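You operate a simulated robot arm through the tools that you are given. There is no shell and no other tool.

You run a simulated robot arm. Do the job below in one go: nothing can be reset, and whatever is moved stays where it is left.

## Task
Free the guide, slide the silver slider to notch 5, put the lever back on drive and jog once.
Fine: use the blue jog button.
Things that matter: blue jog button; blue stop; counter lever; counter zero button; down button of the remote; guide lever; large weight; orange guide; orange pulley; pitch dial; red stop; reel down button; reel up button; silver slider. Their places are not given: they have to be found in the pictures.

Only the result counts: the job must be done as asked and must still hold three seconds after the hand-in. Knocking over, shifting, dropping, spilling or breaking anything else fails it.

## Robot
A 7-joint arm with a fingered hand, fixed in place. Base frame: the origin is on the floor under the middle of its stand, x ahead of it, y to its left, z up. Readings come in mm, rad, newtons and seconds.
It reaches about 930 mm from its shoulder. Its first joint turns from -2.897 to 2.897 rad. Payload 4 kg.
The tool frame sits at the grasp point between the pads (the TCP): z along the fingers, y along the line on which they close. The tips reach 26 mm beyond it. The gripper opens to 156 mm; its body begins 73 mm behind the TCP. The gripper is a hand of 4 fingers: y runs from the thumb to the fingers, the wrist lies at [0, 0, -239] in the tool frame, and closing takes about 1.5 s.
Orientation is that of the tool frame in the base frame, as a unit quaternion [x, y, z, w]. With the fingers straight down and closing along the base's y, the tool's x points along the base's -x, its y along +y and its z along -z.

## Interface
- The arm moves only by the tool step_arm. Its argument "commands" is a list of rows, each an object of numbers (a shift or turn left out is 0, a gripper value left out holds the last): "rx", "ry", "rz": the turn, a rotation vector about the tool's x, y, z in rad; "x", "y", "z": the shift along the tool's x, y, z in mm. In form: [{"rx": .., "ry": .., "rz": .., "x": .., "y": .., "z": ..}, ...]. A call has 1 to 20 rows; each row shifts and turns the commanded pose from where the row before left it, along the tool's axes as they then stand. "grip" is the finger opening in mm, from 0 to 156, set as the call begins (left out, the last holds). Rows are played at 5 a second. More than 50 mm and 0.15 rad between two rows, or a gripper value outside its range, and nothing of the call is played. Where a pose cannot be reached the arm comes as near as it can. A force on the tool above 40 N (or 10 N above the force at the start of the call, whichever is more), or a blocked arm, ends the call early, and 0.2 s more pass. Each finger travels about 72 mm/s and halts on what it meets, pressing with about 25 N; the grip force reading is that of the motor and also rises with nothing between the fingers. The clock runs only during rows and for 0.2 s after the last one: add rows that do not move to give the fingers time. The reply holds the time, the measured pose of the TCP, the force on the tool along the base axes, the opening and the grip force, in the units named above and with some noise, with the torque about the TCP (base axes, N m) and any sound that the robot's microphone picked up.
- Cameras (640 x 400 px; columns grow to the right, rows downward): "scene" is fixed at [51.4, 501.1, 1467.2]; the picture's right is [-0.65, -0.76, 0.00], its down [-0.37, 0.32, -0.87] and it looks along [0.66, -0.57, -0.49] (base axes); focal length 324 px, centre (320, 200). "wrist" rides on the gripper at [58, -58, -91] in the tool frame; the picture's right is [0.71, 0.71, 0.00], its down [-0.53, 0.53, -0.67] and it looks along [-0.47, 0.47, 0.74] (tool axes); focal length 265 px, centre (320, 200).
- camera(camera): a new picture of that camera. It takes no simulated time.
- curl_fingers(finger1, finger2, finger3, thumb_bend): sets how far each is bent, from 0 (flat) to 1 (curled in); at 0.3 the hand is open as for a grip, at 0.7 the pads meet at the TCP. One left out holds its place. A second passes; each finger stops where it meets its share of the squeeze, and holds until it gets a number again. A gripper value or a shape takes the hand back. It gives what a move gives, with no picture; readings hold the bend of each and the force on the fingers (four entries, about 0 where the hand has none), thumb and palm.
- grasp_type(shape): the hand has 4 fingers and takes this shape, open, in about a second: jaw (thumb against the fingers, like two jaws); tri (thumb and two fingers); tip (a fingertip pinch); poke (one finger out to press); point (the index stretched); flat (the hand flat); cup (the hand cupped); fist (a fist). The gripper value then closes the fingers along that shape, each until it touches; the sizes above hold for jaw. It gives what a move gives, with no picture.
- point_at(camera, pixels): for up to 12 pixels [column, row] of the newest picture of that camera ("zoom" is the newest enlarged one), the place [x, y, z] in the base frame of the surface seen there, good to about 2 mm. It takes no simulated time.
- zoom(camera, box): a new picture of the part [left, top, right, bottom] of that camera's present view, enlarged. It takes no simulated time.
- sign_off(): hands the job in; it is judged then, once.

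Unless the task says otherwise, let go and move clear before handing in.

The tools are called after ">>>" as name(argument=value, ...) on one line, values as JSON. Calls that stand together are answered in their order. step_arm: Moves the arm, as the interface text tells. Its arguments: {"type":"object","properties":{"commands":{"type":"array","items":{"type":"object","properties":{"rx":{"type":"number"},"ry":{"type":"number"},"rz":{"type":"number"},"x":{"type":"number"},"y":{"type":"number"},"z":{"type":"number"}}}},"grip":{"type":"number"}},"required":["commands"]} The other tools are called the same way: grasp_type (shape) gives the hand a shape; curl_fingers (finger1, finger2, finger3, thumb_bend) moves the fingers one by one; camera (camera) takes a picture; point_at (camera, pixels) gives the place of the surface under pixels of a picture; zoom (camera, box) takes an enlarged picture of a part of a camera's view; sign_off () hands the job in.

At the start:

```text
time: 0.0
ee_pos: [334.1, 23.7, 1256.4]
orientation: [0.0, 1.0, 0.001, 0.001]
ft_force: [-0.7, -0.1, -0.6]
ft_torque: [-0.03, 0.02, 0.03]
width: 156.1
finger_force: 0.0
shape: jaw
bend: [0.3, 0.3, 0.3, 0.3]
finger forces: [0.1, 0.1, 0.1, 0.0, 0.1, 0.0]
```

scene: 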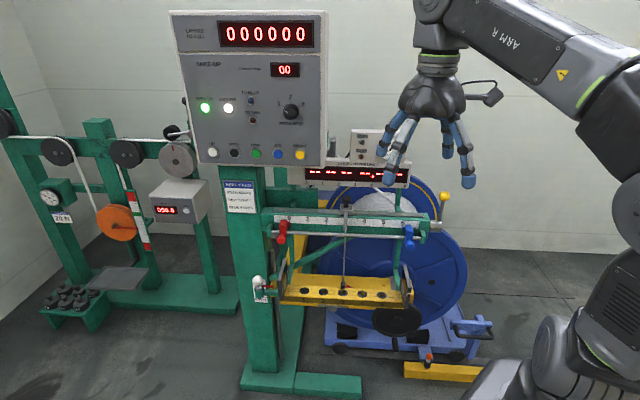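
wrist: 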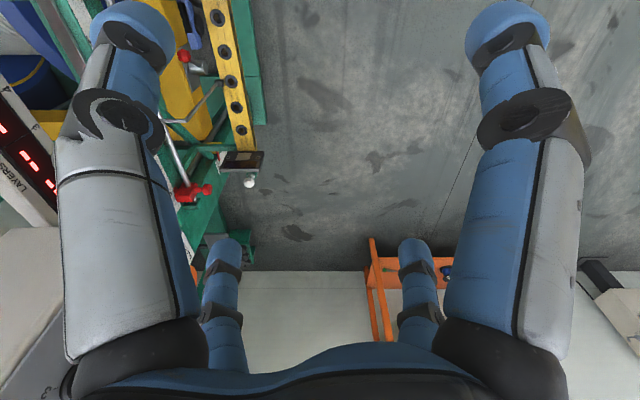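

The scene shows a winding machine: control box at pixels (170-327, 10-165), a scale bar with red and blue stops (282,232)/(408,237), and a yellow notch rail below (345,293). I'll enlarge these parts first.

>>> zoom(camera="scene", box=[160, 0, 340, 170])

>>> zoom(camera="scene", box=[240, 170, 460, 340])

>>> zoom(camera="scene", box=[0, 90, 240, 340])

>>> zoom(camera="scene", box=[300, 110, 520, 390])

```text
2.35 times, centred on (250, 85) of scene
```

zoom: 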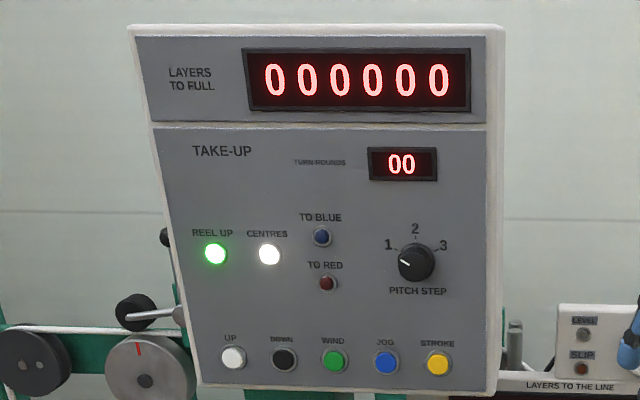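

```text
2.35 times, centred on (350, 255) of scene
```

zoom: 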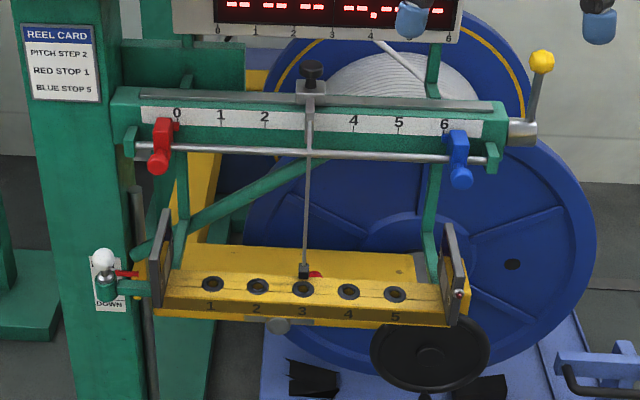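

```text
1.60 times, centred on (120, 215) of scene
```

zoom: 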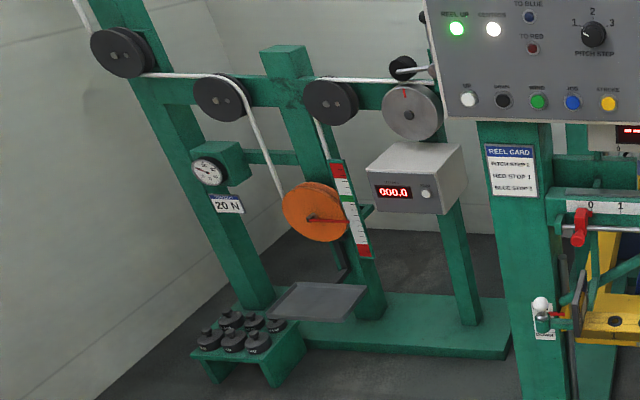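

```text
1.43 times, centred on (410, 250) of scene
```

zoom: 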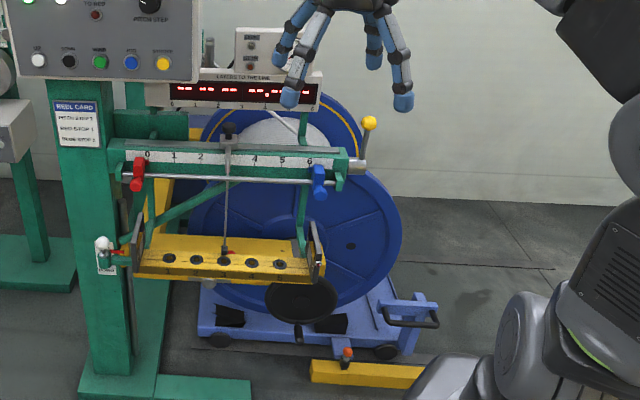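

The guide bar with scale 0–6 and the yellow rail with notches 1–5 are visible; a yellow-ball lever sits at the bar's right end (442,195). I'll zoom in closer on these details.

>>> zoom(camera="scene", box=[400, 175, 460, 215])

>>> zoom(camera="scene", box=[310, 190, 390, 240])

>>> zoom(camera="scene", box=[240, 255, 340, 320])

>>> zoom(camera="scene", box=[320, 255, 430, 325])

>>> zoom(camera="scene", box=[290, 120, 420, 195])

>>> zoom(camera="wrist", box=[150, 0, 290, 270])

```text
10.00 times, centred on (430, 195) of scene
```

zoom: 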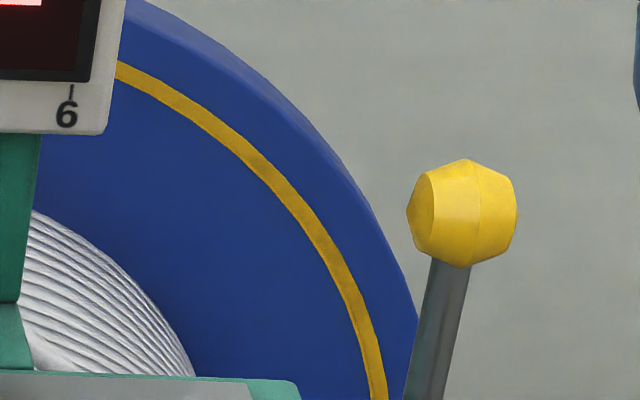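

```text
8.00 times, centred on (350, 215) of scene
```

zoom: 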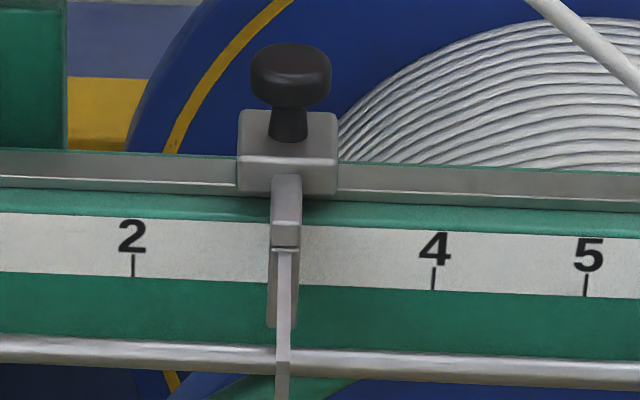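

```text
6.15 times, centred on (290, 288) of scene
```

zoom: 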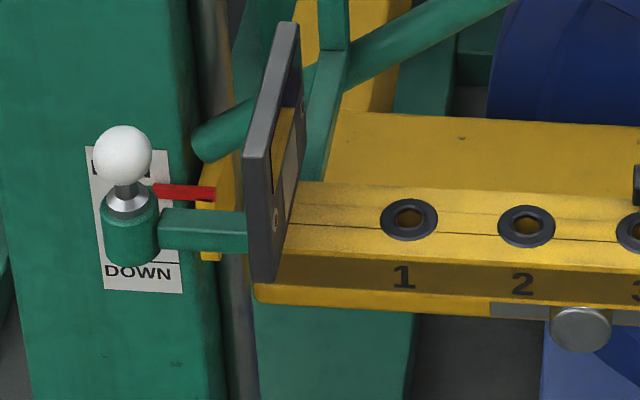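

```text
5.71 times, centred on (375, 290) of scene
```

zoom: 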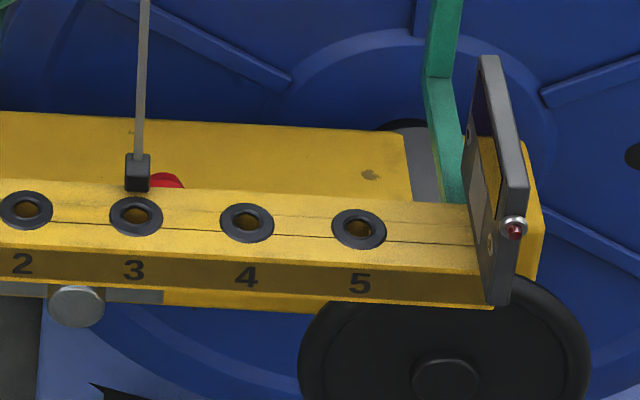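

```text
4.92 times, centred on (355, 158) of scene
```

zoom: 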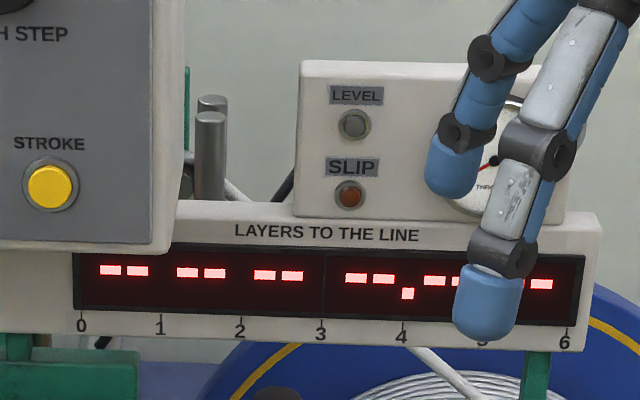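

```text
1.48 times, centred on (220, 135) of wrist
```

zoom: 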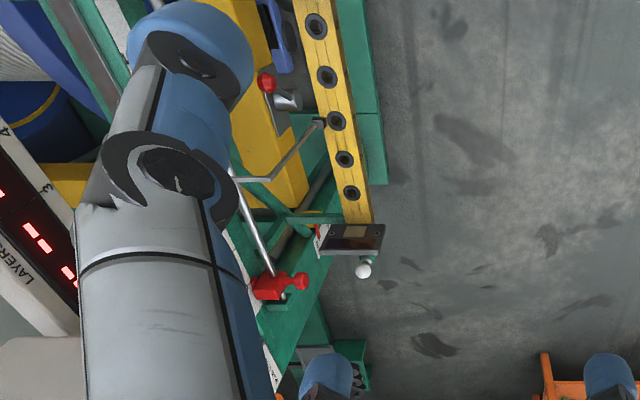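

The silver slider with its black knob stands at scale 3 (pixel 346,207), and the rod hangs over hole 3 of the yellow rail. I'll get 3D locations of the main parts.

>>> camera(camera="scene")

>>> point_at(camera="scene", pixels=[[346, 201], [346, 209], [343, 222], [344, 285], [282, 232], [408, 237], [442, 195], [440, 208], [434, 220], [379, 223], [394, 224], [327, 220]])

>>> point_at(camera="scene", pixels=[[268, 154], [225, 149], [254, 153], [281, 155], [299, 155], [291, 111], [303, 289], [323, 291], [343, 293], [362, 294], [382, 295], [260, 283]])

>>> camera(camera="wrist")

>>> point_at(camera="wrist", pixels=[[380, 270], [378, 320], [448, 275], [190, 192], [250, 182], [240, 160], [183, 57], [220, 20], [231, 80], [243, 131], [430, 340], [600, 270]])

```text
taken
```

scene: 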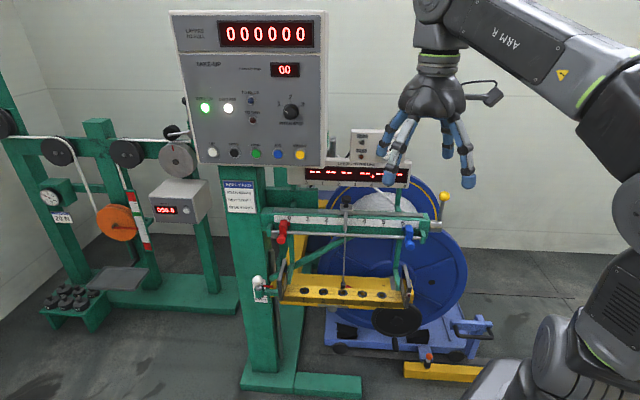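

```text
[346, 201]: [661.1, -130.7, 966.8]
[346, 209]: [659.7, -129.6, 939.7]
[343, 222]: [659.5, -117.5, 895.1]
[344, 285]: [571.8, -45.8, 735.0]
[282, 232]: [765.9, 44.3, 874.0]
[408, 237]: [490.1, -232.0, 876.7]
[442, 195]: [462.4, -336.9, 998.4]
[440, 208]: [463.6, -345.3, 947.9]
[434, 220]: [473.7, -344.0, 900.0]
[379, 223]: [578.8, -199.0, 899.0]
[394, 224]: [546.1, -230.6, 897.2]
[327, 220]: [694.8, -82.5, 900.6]
```

```text
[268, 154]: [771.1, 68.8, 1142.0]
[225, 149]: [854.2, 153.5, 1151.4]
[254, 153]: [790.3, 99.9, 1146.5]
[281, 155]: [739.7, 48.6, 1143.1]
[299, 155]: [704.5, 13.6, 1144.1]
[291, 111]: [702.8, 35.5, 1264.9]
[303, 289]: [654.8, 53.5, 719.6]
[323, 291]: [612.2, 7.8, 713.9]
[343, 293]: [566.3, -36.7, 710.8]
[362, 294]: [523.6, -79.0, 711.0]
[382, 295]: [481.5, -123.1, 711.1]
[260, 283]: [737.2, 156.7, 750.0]
```

```text
taken
```

wrist: 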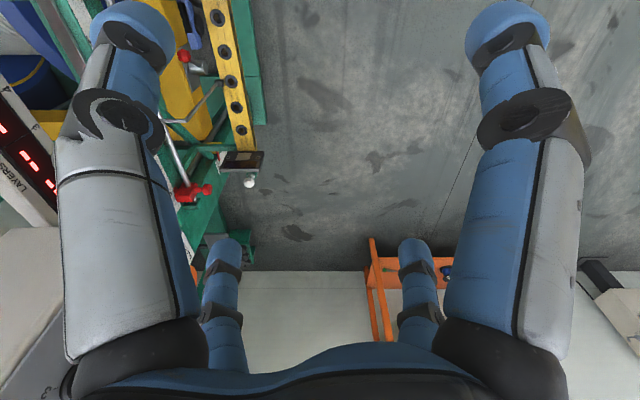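

```text
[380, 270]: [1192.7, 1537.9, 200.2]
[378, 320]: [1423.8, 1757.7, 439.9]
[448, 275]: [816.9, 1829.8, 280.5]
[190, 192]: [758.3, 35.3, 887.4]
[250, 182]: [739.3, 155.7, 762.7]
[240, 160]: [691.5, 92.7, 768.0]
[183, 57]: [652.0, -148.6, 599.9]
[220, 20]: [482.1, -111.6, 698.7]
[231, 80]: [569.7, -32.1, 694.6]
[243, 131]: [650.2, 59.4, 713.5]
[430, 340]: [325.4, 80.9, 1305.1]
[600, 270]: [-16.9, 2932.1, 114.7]
```

The bar runs along base (-0.707,-0.707), with 60 mm spacing for both the scale and the holes; the lever ball is near (462,-337,998). I'll move the hand over and turn it 90° so the wrist camera looks at the lever and slider.

>>> step_arm(commands=[{"x": -3.67, "y": -42.5, "z": 15}, {"x": -3.67, "y": -42.5, "z": 15}, {"x": -3.67, "y": -42.5, "z": 15}, {"x": -3.67, "y": -42.5, "z": 15}, {"x": -3.67, "y": -42.5, "z": 15}, {"x": -3.67, "y": -42.5, "z": 15}, {"rz": 0.1428}, {"rz": 0.1428}, {"rz": 0.1428}, {"rz": 0.1428}, {"rz": 0.1428}, {"rz": 0.1428}, {"rz": 0.1428}, {"rz": 0.1428}, {"rz": 0.1428}, {"rz": 0.1428}, {"rz": 0.1428}])

>>> camera(camera="wrist")

>>> camera(camera="scene")

```text
time: 3.6
ee_pos: [356.3, -230.1, 1165.3]
orientation: [0.708, 0.706, 0.002, 0.0]
ft_force: [0.4, 0.8, -0.5]
ft_torque: [0.03, -0.03, 0.0]
width: 155.9
finger_force: 0.0
shape: jaw
bend: [0.3, 0.3, 0.3, 0.3]
finger forces: [0.0, 0.1, 0.0, 0.0, 0.1, 0.0]
```

```text
taken
```

wrist: 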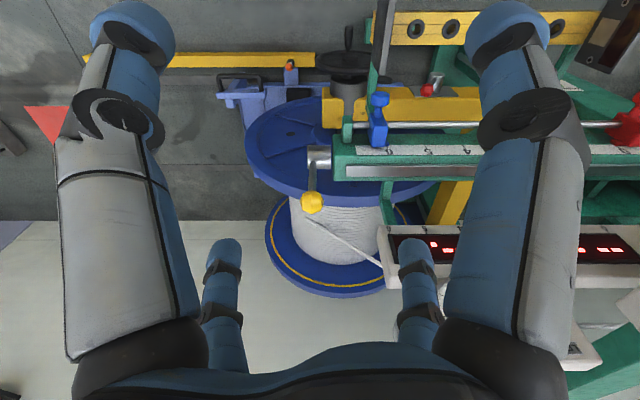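

```text
taken
```

scene: 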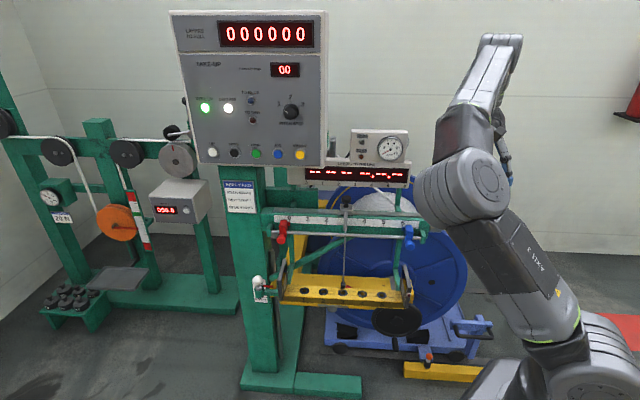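

The wrist picture (upside-down) now shows the lever with its yellow ball at (312,203) and hub at (318,157). I'll zoom in on it and its surroundings.

>>> zoom(camera="wrist", box=[270, 120, 390, 240])

>>> point_at(camera="wrist", pixels=[[312, 204], [310, 180], [318, 160], [318, 148], [312, 158], [332, 157], [380, 104], [378, 130], [390, 152], [428, 152], [466, 152]])

>>> zoom(camera="wrist", box=[210, 20, 450, 120])

```text
3.33 times, centred on (330, 180) of wrist
```

zoom: 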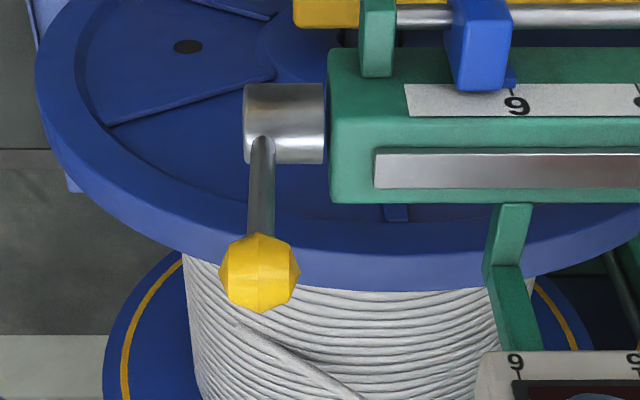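

```text
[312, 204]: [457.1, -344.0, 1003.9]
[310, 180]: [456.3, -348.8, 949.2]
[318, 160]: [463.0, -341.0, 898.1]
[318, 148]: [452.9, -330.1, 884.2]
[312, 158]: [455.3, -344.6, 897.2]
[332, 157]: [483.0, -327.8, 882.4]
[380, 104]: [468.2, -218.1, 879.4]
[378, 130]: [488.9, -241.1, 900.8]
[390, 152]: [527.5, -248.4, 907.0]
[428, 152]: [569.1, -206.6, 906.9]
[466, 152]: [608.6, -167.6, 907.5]
```

```text
2.67 times, centred on (330, 70) of wrist
```

zoom: 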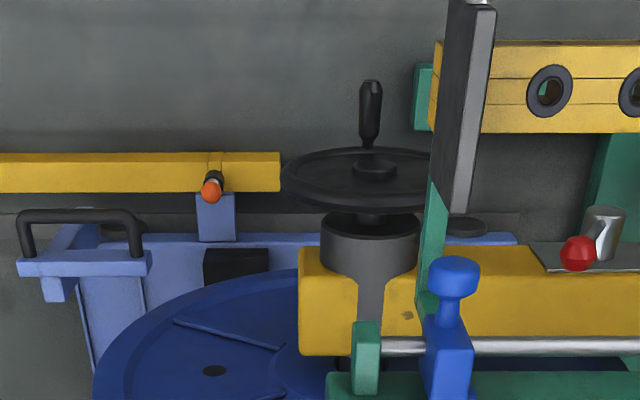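

No markings are visible from this side; the lever is upright with the ball at about (457,-344,1004). I'll look from the bar's end, turning the hand back 90° and shifting sideways.

>>> step_arm(commands=[{"x": -44.2, "y": -1.2, "z": 9.4}, {"x": -44.2, "y": -1.2, "z": 9.4}, {"x": -44.2, "y": -1.2, "z": 9.4}, {"x": -44.2, "y": -1.2, "z": 9.4}, {"x": -44.2, "y": -1.2, "z": 9.4}, {"rz": -0.1428}, {"rz": -0.1428}, {"rz": -0.1428}, {"rz": -0.1428}, {"rz": -0.1428}, {"rz": -0.1428}, {"rz": -0.1428}, {"rz": -0.1428}, {"rz": -0.1428}, {"rz": -0.1428}, {"rz": -0.1428}])

>>> camera(camera="wrist")

>>> camera(camera="scene")

```text
time: 7.0
ee_pos: [355.9, -297.0, 1149.6]
orientation: [-0.003, 1.0, 0.0, 0.001]
ft_force: [0.2, -0.2, -0.3]
ft_torque: [-0.01, 0.02, 0.01]
width: 155.7
finger_force: 0.1
shape: jaw
bend: [0.3, 0.3, 0.3, 0.3]
finger forces: [0.1, 0.1, 0.0, 0.1, 0.0, 0.1]
out of reach, approached as far as the arm can: row 2, 3, 4, 5
```

```text
taken
```

wrist: 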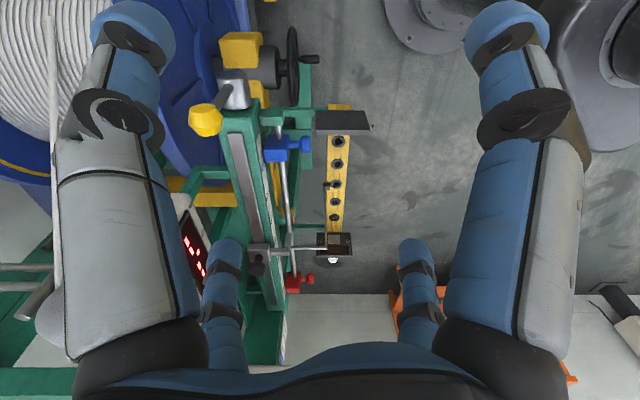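

```text
taken
```

scene: 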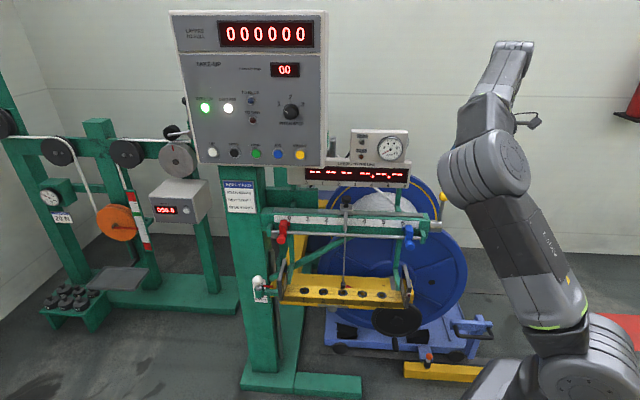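

The view now runs along the bar; the lever hub is at (237,92) and the ball at (205,120) in the wrist picture. I'll zoom in on these for markings.

>>> zoom(camera="wrist", box=[170, 60, 330, 190])

>>> zoom(camera="wrist", box=[200, 180, 360, 310])

>>> point_at(camera="wrist", pixels=[[205, 120], [225, 105], [237, 92], [237, 80], [258, 268], [262, 247], [278, 247], [320, 247], [240, 130], [265, 250]])

```text
3.08 times, centred on (250, 125) of wrist
```

zoom: 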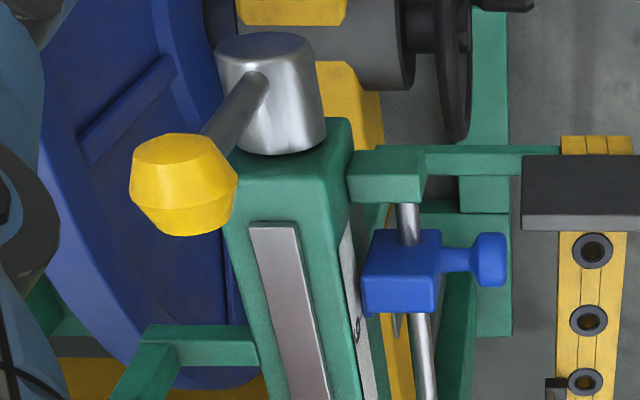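

```text
3.08 times, centred on (280, 245) of wrist
```

zoom: 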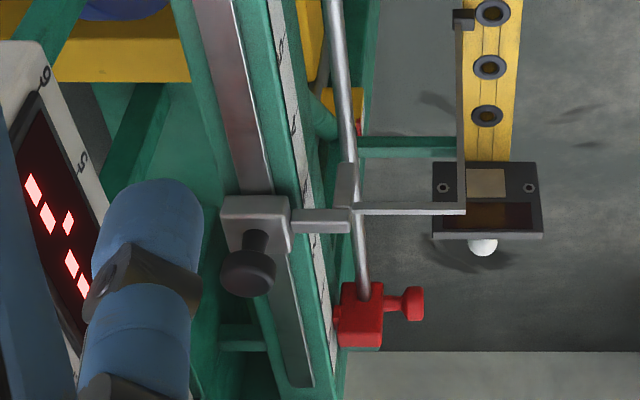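

```text
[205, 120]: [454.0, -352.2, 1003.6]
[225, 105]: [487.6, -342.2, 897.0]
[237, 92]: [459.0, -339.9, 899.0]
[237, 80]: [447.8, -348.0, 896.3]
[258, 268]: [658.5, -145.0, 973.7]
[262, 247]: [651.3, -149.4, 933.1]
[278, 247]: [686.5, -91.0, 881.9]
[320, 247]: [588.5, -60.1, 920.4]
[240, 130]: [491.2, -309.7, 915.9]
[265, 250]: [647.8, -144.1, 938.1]
```

The hub shows no labels, and the lever looks roughly upright. I'll measure the lever shaft's lean precisely with zoomed points from the scene camera.

>>> zoom(camera="scene", box=[415, 185, 455, 240])

```text
7.27 times, centred on (435, 212) of scene
```

zoom: 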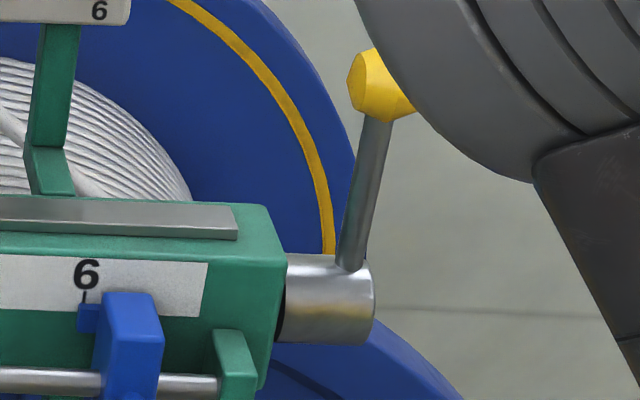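

>>> point_at(camera="zoom", pixels=[[378, 135], [373, 160], [368, 185], [363, 210], [358, 235], [354, 258], [372, 85], [330, 265], [330, 300], [330, 335], [365, 300], [300, 300]])

```text
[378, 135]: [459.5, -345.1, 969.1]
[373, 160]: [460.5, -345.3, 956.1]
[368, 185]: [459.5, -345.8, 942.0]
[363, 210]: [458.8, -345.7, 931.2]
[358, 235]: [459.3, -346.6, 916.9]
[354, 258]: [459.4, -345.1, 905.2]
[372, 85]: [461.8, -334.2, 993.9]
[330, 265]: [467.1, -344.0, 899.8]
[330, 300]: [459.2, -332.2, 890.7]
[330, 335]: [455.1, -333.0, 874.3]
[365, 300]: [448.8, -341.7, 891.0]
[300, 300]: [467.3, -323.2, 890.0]
```

The lever shaft is exactly vertical at about (463,-349), with its pivot near z 877. I'll check the arm's geometry (shoulder/elbow) to understand the reach limit I met.

>>> point_at(camera="scene", pixels=[[485, 180], [510, 160], [540, 260], [560, 320], [590, 370], [500, 60], [490, 110], [625, 380], [520, 320], [500, 390]])

>>> step_arm(commands=[{"z": 5}])

```text
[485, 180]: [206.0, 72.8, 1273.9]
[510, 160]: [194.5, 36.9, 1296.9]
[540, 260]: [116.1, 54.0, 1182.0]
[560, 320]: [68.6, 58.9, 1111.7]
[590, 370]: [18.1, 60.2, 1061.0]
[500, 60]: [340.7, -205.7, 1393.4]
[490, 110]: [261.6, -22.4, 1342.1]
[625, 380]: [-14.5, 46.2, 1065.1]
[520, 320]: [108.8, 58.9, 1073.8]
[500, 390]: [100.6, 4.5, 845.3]
```

```text
time: 7.4
ee_pos: [356.2, -296.3, 1143.5]
orientation: [0.001, 1.0, 0.0, 0.001]
ft_force: [-0.3, 0.2, 0.7]
ft_torque: [-0.02, 0.01, -0.01]
width: 156.0
finger_force: 0.1
shape: jaw
bend: [0.3, 0.3, 0.3, 0.3]
finger forces: [0.0, 0.0, 0.1, 0.0, 0.0, 0.0]
```

The shoulder stands near (0,0,1050), so everything is within distance; the earlier limit was a joint limit, and new commands start from the reached pose. I'll measure obstacles behind the bar (display at (350,175), level box at (365,145)) and the panel's lower right corner.

>>> camera(camera="scene")

>>> point_at(camera="scene", pixels=[[310, 185], [360, 186], [405, 187], [310, 162], [405, 165], [355, 135], [405, 135], [380, 158], [322, 165], [322, 15], [327, 165], [327, 20]])

>>> zoom(camera="scene", box=[325, 190, 365, 225])

```text
taken
```

scene: 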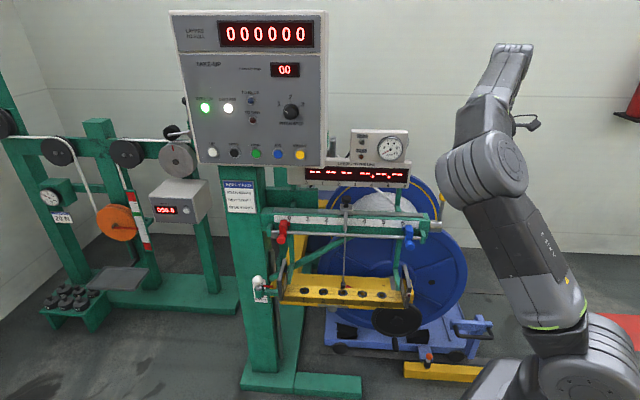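

```text
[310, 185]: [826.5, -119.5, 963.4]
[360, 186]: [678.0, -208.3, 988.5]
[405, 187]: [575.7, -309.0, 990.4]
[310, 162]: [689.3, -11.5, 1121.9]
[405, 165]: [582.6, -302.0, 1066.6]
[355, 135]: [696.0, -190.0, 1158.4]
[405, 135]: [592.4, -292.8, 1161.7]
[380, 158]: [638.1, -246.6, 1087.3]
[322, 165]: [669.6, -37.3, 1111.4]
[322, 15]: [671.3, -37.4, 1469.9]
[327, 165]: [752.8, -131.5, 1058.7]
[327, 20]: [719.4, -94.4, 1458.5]
```

```text
11.43 times, centred on (345, 208) of scene
```

zoom: 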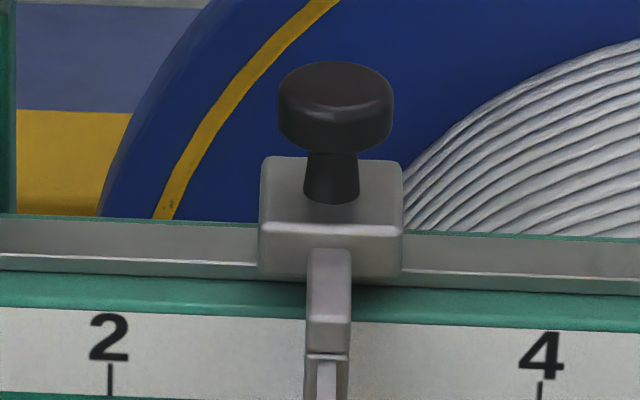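

The display's front wall lies about 60 mm behind the slider knob, and the four fingers sit in a cross pattern, so the wide-open hand would hit the display. I'll see what the "poke" and "tip" shapes look like.

>>> grasp_type(shape="tip")

>>> camera(camera="wrist")

```text
time: 8.3
ee_pos: [355.5, -296.6, 1143.5]
orientation: [0.0, 1.0, 0.0, 0.001]
ft_force: [-0.2, -0.2, 0.8]
ft_torque: [0.02, 0.0, -0.01]
width: 155.7
finger_force: 0.0
shape: tip
bend: [0.12, 0.3, 0.12, 0.3]
finger forces: [0.0, 0.0, 0.1, 0.0, 0.0, 0.0]
```

```text
taken
```

wrist: 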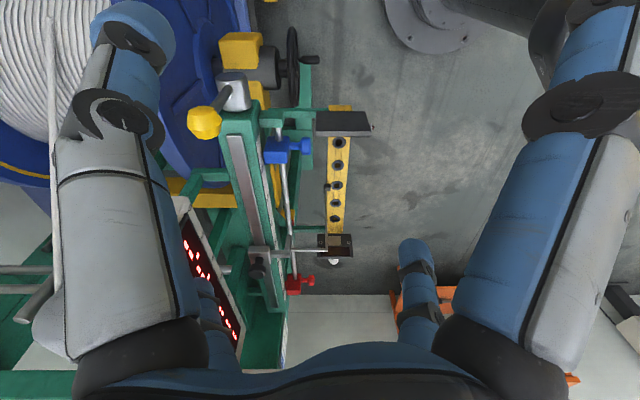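

In "tip" the side fingers splay outward, which is worse near the wall. I'll try "poke".

>>> grasp_type(shape="poke")

>>> camera(camera="wrist")

```text
time: 9.2
ee_pos: [356.2, -296.8, 1143.9]
orientation: [0.0, 1.0, 0.0, 0.001]
ft_force: [-0.8, -0.2, 0.7]
ft_torque: [0.0, -0.01, 0.0]
width: 0.0
finger_force: 0.1
shape: poke
bend: [1.0, 1.0, 1.0, 0.91]
finger forces: [0.0, 0.0, 0.0, 0.0, 0.1, 0.0]
```

```text
taken
```

wrist: 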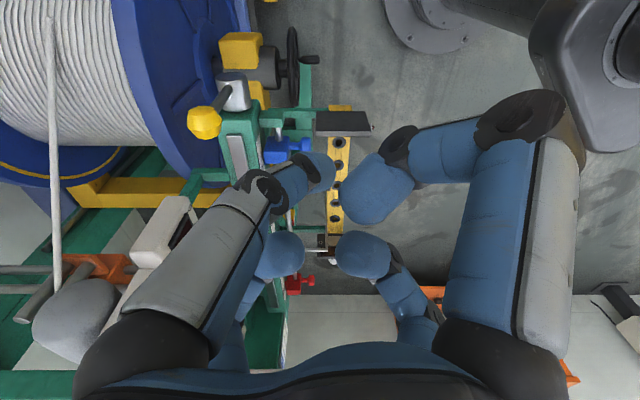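

All four fingers are curled inward now, and behind the display an orange part appears at wrist pixel (95,265). I'll wait briefly and zoom in on both.

>>> step_arm(commands=[{}, {}, {}])

>>> zoom(camera="wrist", box=[0, 180, 200, 310])

>>> camera(camera="wrist")

>>> point_at(camera="wrist", pixels=[[95, 262], [120, 265], [318, 170], [375, 195], [283, 255], [362, 252], [150, 240], [60, 290]])

```text
time: 10.0
ee_pos: [355.9, -296.9, 1143.0]
orientation: [0.0, 1.0, 0.001, 0.0]
ft_force: [-0.3, -0.1, -0.7]
ft_torque: [0.01, -0.01, -0.01]
width: 0.3
finger_force: 0.1
shape: poke
bend: [1.0, 1.0, 1.0, 0.91]
finger forces: [0.0, 0.0, 0.0, 0.1, 0.0, 0.0]
```

```text
3.08 times, centred on (100, 245) of wrist
```

zoom: 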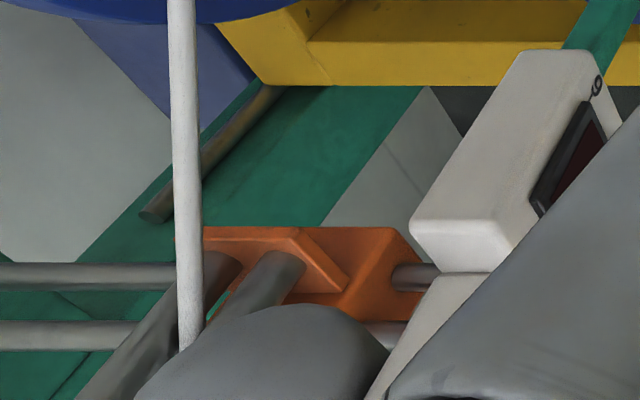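

```text
taken
```

wrist: 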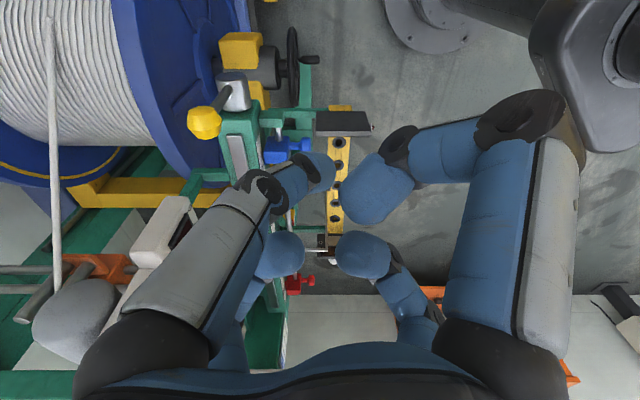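

```text
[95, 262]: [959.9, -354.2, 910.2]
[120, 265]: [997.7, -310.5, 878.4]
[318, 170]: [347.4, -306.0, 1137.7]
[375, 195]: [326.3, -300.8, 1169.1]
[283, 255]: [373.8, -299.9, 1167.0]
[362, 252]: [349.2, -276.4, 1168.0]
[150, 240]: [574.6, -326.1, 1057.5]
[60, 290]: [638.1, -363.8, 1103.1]
```

Now the orange guide is located: it sits behind the machine near (980,-330,890) on two rods. In "poke" the thumb makes a nub at the hand's axis with the rest a compact fist, which suits this crowded spot. I'll move near the lever's front and look.

>>> step_arm(commands=[{"x": -14, "y": 4, "z": 26}, {"x": -14, "y": 4, "z": 26}, {"x": -14, "y": 4, "z": 26}])

>>> camera(camera="scene")

>>> camera(camera="wrist")

```text
time: 10.8
ee_pos: [398.3, -284.9, 1065.1]
orientation: [0.0, 1.0, 0.001, 0.001]
ft_force: [0.3, -0.3, -0.3]
ft_torque: [0.01, -0.01, 0.02]
width: 0.1
finger_force: 0.1
shape: poke
bend: [1.0, 1.0, 1.0, 0.91]
finger forces: [0.1, 0.0, 0.1, 0.1, 0.0, 0.1]
```

```text
taken
```

scene: 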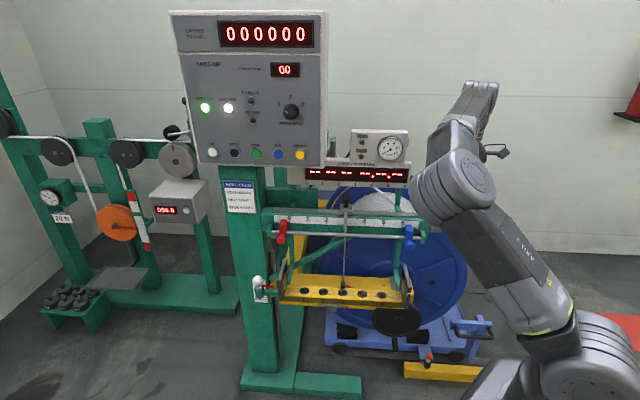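

```text
taken
```

wrist: 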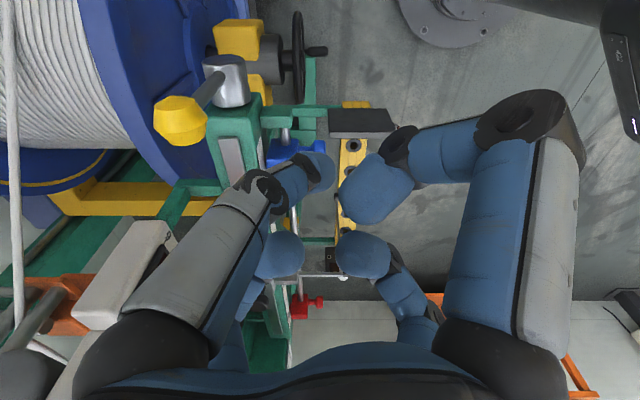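

The wrist camera sees the lever ball at (180,118) and the nub at (318,172). I'll measure the nub's and knuckles' geometry.

>>> point_at(camera="wrist", pixels=[[318, 156], [330, 162], [332, 180], [312, 190], [305, 165], [350, 190], [370, 160], [375, 215], [398, 185], [180, 118], [192, 100], [160, 118]])

>>> zoom(camera="wrist", box=[230, 130, 440, 290])

```text
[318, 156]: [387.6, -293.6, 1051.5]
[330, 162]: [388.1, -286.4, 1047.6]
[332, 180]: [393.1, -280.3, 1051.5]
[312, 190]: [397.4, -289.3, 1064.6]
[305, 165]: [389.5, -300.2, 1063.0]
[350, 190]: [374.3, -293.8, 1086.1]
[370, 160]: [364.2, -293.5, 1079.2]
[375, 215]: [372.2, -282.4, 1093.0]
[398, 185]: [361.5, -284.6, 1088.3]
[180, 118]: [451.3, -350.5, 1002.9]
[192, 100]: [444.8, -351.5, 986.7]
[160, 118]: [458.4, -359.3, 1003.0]
```

```text
2.50 times, centred on (335, 210) of wrist
```

zoom: 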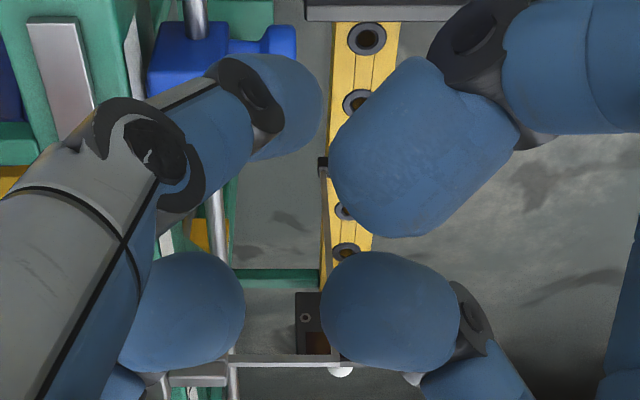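

The nub's end is about 20 mm beyond the TCP, with the other knuckles 22 mm higher. I'll lower to ball height in front of the lever and approach to about 20 mm away.

>>> step_arm(commands=[{"z": 26}, {"z": 26}, {"x": -14.1, "y": -14.1}, {"x": -14.1, "y": -14.1}])

>>> camera(camera="wrist")

```text
time: 11.8
ee_pos: [410.9, -298.3, 1013.0]
orientation: [0.0, 1.0, -0.001, 0.001]
ft_force: [-0.5, -0.9, -0.8]
ft_torque: [0.01, 0.01, 0.0]
width: 0.1
finger_force: 0.0
shape: poke
bend: [1.0, 1.0, 1.0, 0.91]
finger forces: [0.1, 0.0, 0.0, 0.0, 0.0, 0.1]
out of reach, approached as far as the arm can: row 4
```

```text
taken
```

wrist: 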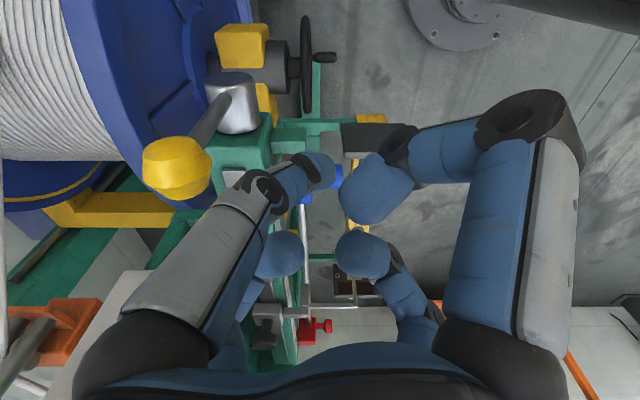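

Row 4 hit a joint limit at this hand turn. I'll turn the hand by +45° in place and retry the approach.

>>> step_arm(commands=[{"rz": 0.131}, {"rz": 0.131}, {"rz": 0.131}, {"rz": 0.131}, {"rz": 0.131}, {"rz": 0.131}, {"x": -14}])

>>> camera(camera="wrist")

>>> camera(camera="scene")

```text
time: 13.4
ee_pos: [413.4, -298.2, 1014.9]
orientation: [0.385, 0.923, 0.001, 0.0]
ft_force: [0.3, -0.6, 0.0]
ft_torque: [-0.05, 0.01, 0.02]
width: 0.0
finger_force: 0.0
shape: poke
bend: [1.0, 1.0, 1.0, 0.91]
finger forces: [0.0, 0.0, 0.0, 0.1, 0.0, 0.1]
out of reach, approached as far as the arm can: row 7
```

```text
taken
```

wrist: 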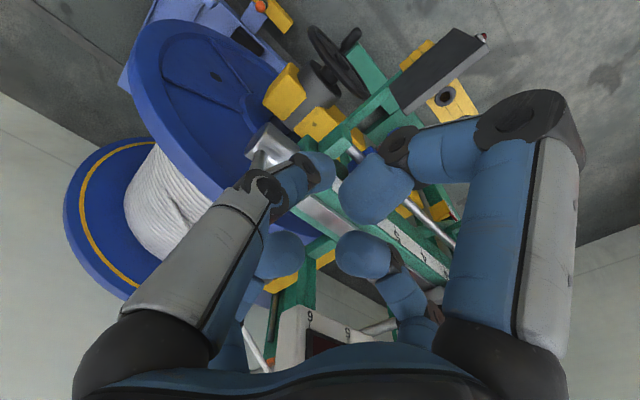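

```text
taken
```

scene: 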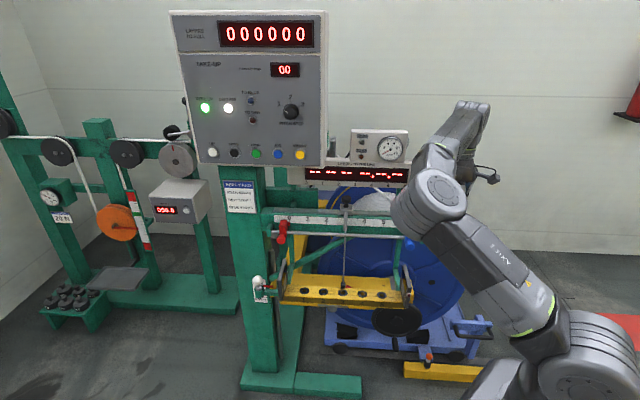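

Still limited, so another joint is the cause. I'll check the arm's posture from the scene picture (elbow at (438,190), wrist at (475,110)).

>>> point_at(camera="scene", pixels=[[435, 195], [410, 205], [455, 165], [465, 130], [475, 105], [500, 265], [530, 300], [545, 340], [590, 370], [490, 178]])

>>> zoom(camera="scene", box=[380, 80, 640, 400])

```text
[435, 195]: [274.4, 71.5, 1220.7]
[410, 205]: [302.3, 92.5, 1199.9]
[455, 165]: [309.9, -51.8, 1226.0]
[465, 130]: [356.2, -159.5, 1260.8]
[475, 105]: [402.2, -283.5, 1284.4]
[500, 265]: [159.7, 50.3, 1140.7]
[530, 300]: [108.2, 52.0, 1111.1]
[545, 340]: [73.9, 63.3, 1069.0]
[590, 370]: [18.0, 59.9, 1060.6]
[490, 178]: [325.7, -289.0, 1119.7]
```

```text
1.25 times, centred on (510, 240) of scene
```

zoom: 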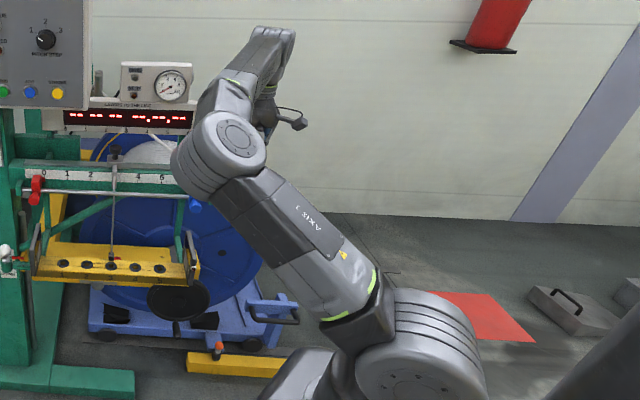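

Both stops happened with the wrist near y = -298, so the limit is tied to the wrist's sideways place. I'll tilt the hand 45° about the bar's direction so that it points down-and-back and the wrist comes forward, away from that limit.

>>> step_arm(commands=[{"ry": -0.131}, {"ry": -0.131}, {"ry": -0.131}, {"ry": -0.131}, {"ry": -0.131}, {"ry": -0.131}])

>>> camera(camera="wrist")

>>> camera(camera="scene")

```text
time: 14.8
ee_pos: [413.6, -296.6, 1012.1]
orientation: [0.354, 0.853, -0.147, 0.354]
ft_force: [-0.3, 0.5, -0.1]
ft_torque: [0.02, 0.02, -0.04]
width: 0.0
finger_force: 0.1
shape: poke
bend: [1.0, 1.0, 1.0, 0.91]
finger forces: [0.0, 0.0, 0.0, 0.1, 0.0, 0.0]
```

```text
taken
```

wrist: 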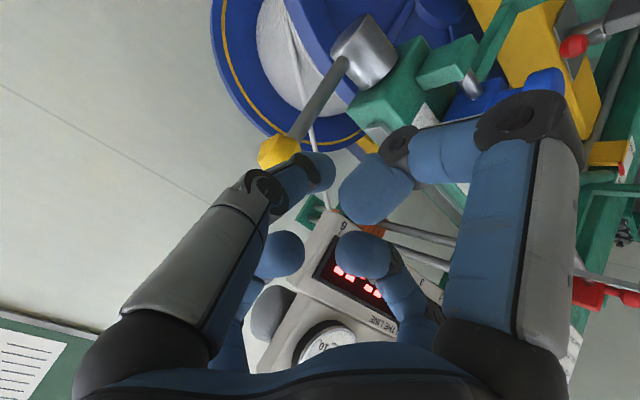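

```text
taken
```

scene: 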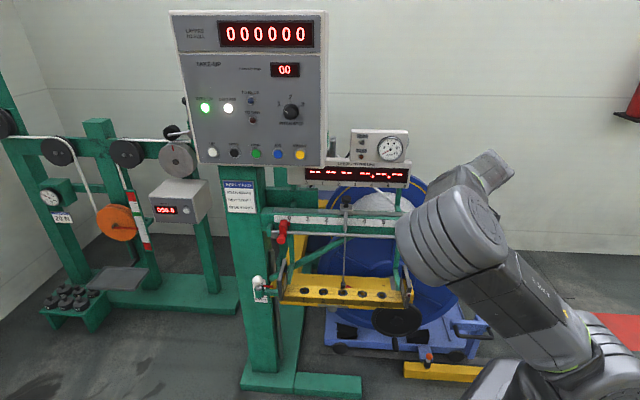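

The tilt worked; the lever ball is at (278,152) in the wrist view, about 39 mm behind the nub. I'll advance straight back until near contact, then push gently in small steps to feel which way the lever swings.

>>> step_arm(commands=[{"x": -10.6, "z": 10.6}, {"x": -10.6, "z": 10.6}, {"x": -2.1, "z": 2.1}, {"x": -2.1, "z": 2.1}, {"x": -2.1, "z": 2.1}])

>>> camera(camera="wrist")

```text
time: 16.0
ee_pos: [440.3, -323.4, 1012.6]
orientation: [0.354, 0.853, -0.146, 0.354]
ft_force: [-1.1, 1.4, 1.6]
ft_torque: [0.03, -0.01, 0.01]
width: 0.0
finger_force: 0.1
shape: poke
bend: [1.0, 1.0, 1.0, 0.91]
finger forces: [0.0, 0.1, 0.1, 0.0, 2.4, 0.0]
```

```text
taken
```

wrist: 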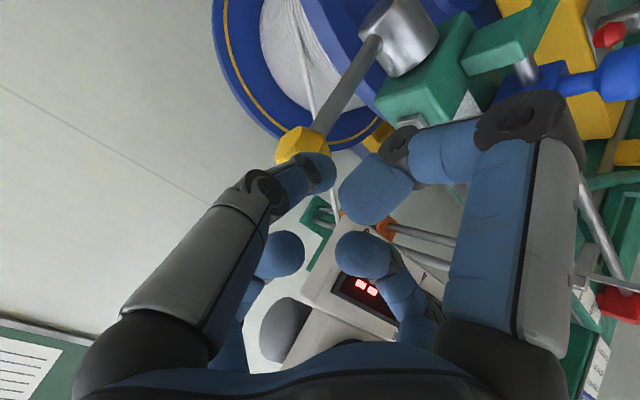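

The thumb reads 2.4 N: just touching the ball. I'll push 6 mm further back in small steps and compare force with motion.

>>> step_arm(commands=[{"x": -1.4, "z": 1.4}, {"x": -1.4, "z": 1.4}, {"x": -1.4, "z": 1.4}])

>>> camera(camera="wrist")

>>> point_at(camera="wrist", pixels=[[345, 85], [325, 115], [365, 60], [395, 45]])

```text
time: 16.8
ee_pos: [443.5, -328.8, 1013.8]
orientation: [0.354, 0.853, -0.146, 0.355]
ft_force: [0.4, 5.4, 3.4]
ft_torque: [0.05, -0.02, 0.08]
width: 0.2
finger_force: 0.0
shape: poke
bend: [1.0, 1.0, 1.0, 0.91]
finger forces: [0.0, 0.1, 0.1, 0.0, 5.7, 0.0]
```

```text
taken
```

wrist: 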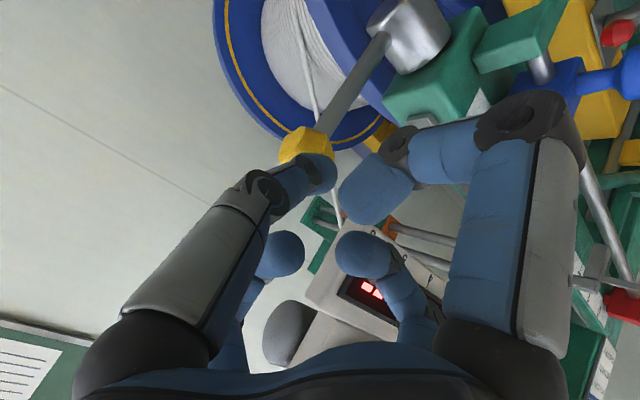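

```text
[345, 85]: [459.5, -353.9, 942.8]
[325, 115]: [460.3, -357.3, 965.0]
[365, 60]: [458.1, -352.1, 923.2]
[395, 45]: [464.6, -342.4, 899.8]
```

The shaft points now slope backward by a few millimetres with only about 6 N, so the lever seems to be swinging back. I'll push on another 10 mm.

>>> step_arm(commands=[{"x": -1.8, "z": 1.8}, {"x": -1.8, "z": 1.8}, {"x": -1.8, "z": 1.8}, {"x": -1.8, "z": 1.8}])

>>> camera(camera="wrist")

>>> point_at(camera="wrist", pixels=[[355, 78], [335, 110], [375, 55], [395, 45]])

```text
time: 17.8
ee_pos: [451.9, -336.7, 1015.8]
orientation: [0.355, 0.853, -0.147, 0.354]
ft_force: [-2.1, 2.0, 2.7]
ft_torque: [-0.06, -0.06, 0.02]
width: 0.0
finger_force: 0.0
shape: poke
bend: [1.0, 1.0, 1.0, 0.91]
finger forces: [0.0, 0.0, 0.0, 0.0, 3.9, 0.0]
```

```text
taken
```

wrist: 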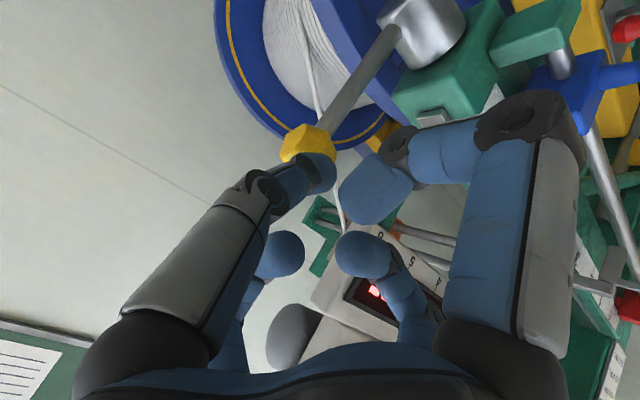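

```text
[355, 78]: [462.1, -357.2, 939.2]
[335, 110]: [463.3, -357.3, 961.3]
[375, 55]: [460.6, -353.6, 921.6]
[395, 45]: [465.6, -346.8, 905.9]
```

The lever follows backward at just ~4 N, so "free" is likely toward the back. I'll keep pushing 30 mm more along its arc.

>>> step_arm(commands=[{"x": -2.8, "z": 4.2}, {"x": -2.8, "z": 4.2}, {"x": -2.7, "z": 4.4}, {"x": -2.6, "z": 4.5}, {"x": -2.5, "z": 4.6}, {"x": -2.4, "z": 4.7}])

>>> camera(camera="wrist")

>>> camera(camera="scene")

```text
time: 19.2
ee_pos: [473.9, -357.4, 1008.3]
orientation: [0.353, 0.853, -0.146, 0.355]
ft_force: [-0.5, 0.7, 1.0]
ft_torque: [-0.04, -0.01, 0.0]
width: 0.2
finger_force: 0.0
shape: poke
bend: [1.0, 1.0, 1.0, 0.91]
finger forces: [0.0, 0.1, 0.0, 0.0, 1.4, 0.0]
```

```text
taken
```

wrist: 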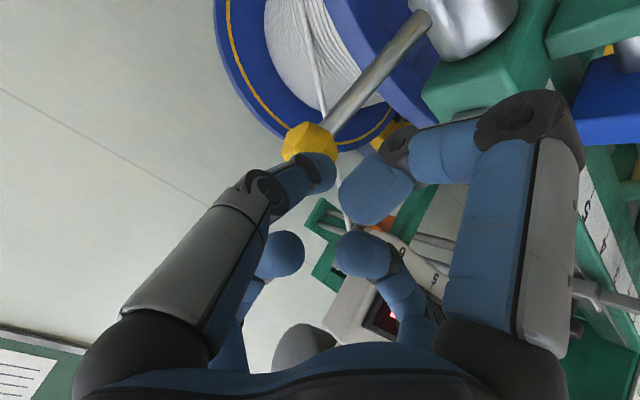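

```text
taken
```

scene: 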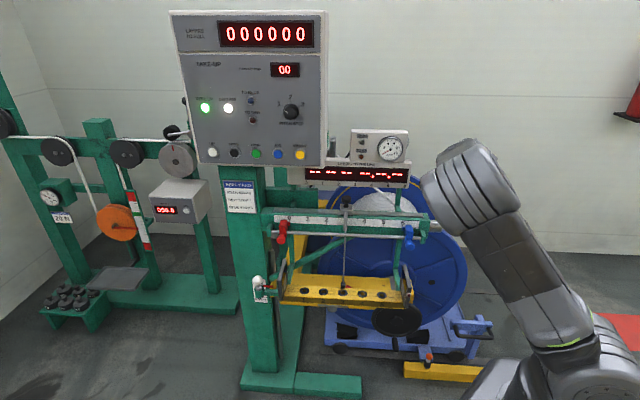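

Resistance dropped to ~1.4 N at about 22° of swing. I'll continue 30 mm further along the arc until it reaches its end.

>>> step_arm(commands=[{"x": -2.1, "z": 5.0}, {"x": -1.9, "z": 5.2}, {"x": -1.7, "z": 5.4}, {"x": -1.5, "z": 5.6}, {"x": -1.3, "z": 5.8}, {"x": -1.1, "z": 6.0}])

>>> camera(camera="wrist")

>>> camera(camera="scene")

```text
time: 20.6
ee_pos: [495.8, -378.7, 990.5]
orientation: [0.354, 0.853, -0.146, 0.355]
ft_force: [-0.5, 1.3, 0.3]
ft_torque: [0.0, -0.02, -0.03]
width: 0.0
finger_force: 0.1
shape: poke
bend: [1.0, 1.0, 1.0, 0.91]
finger forces: [0.1, 0.1, 0.0, 0.1, 1.2, 0.0]
```

```text
taken
```

wrist: 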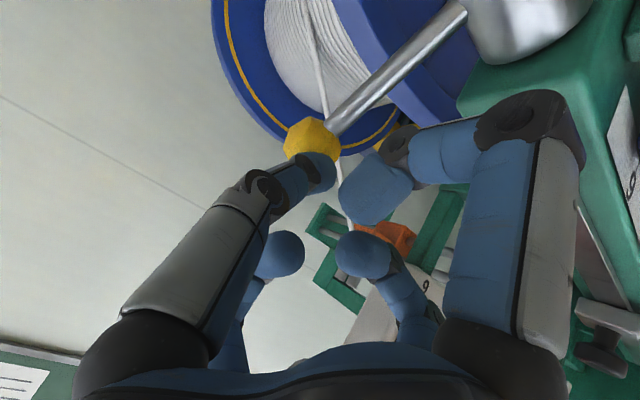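

```text
taken
```

scene: 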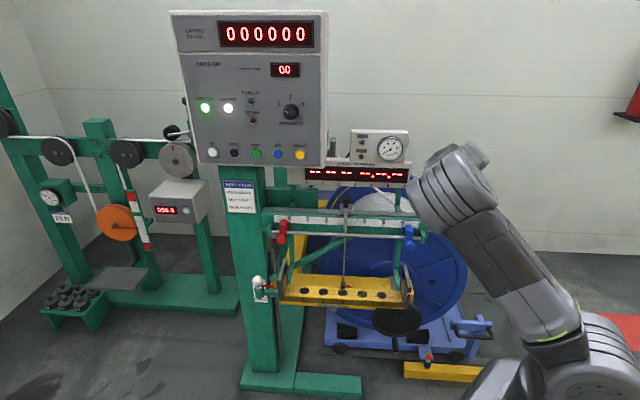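

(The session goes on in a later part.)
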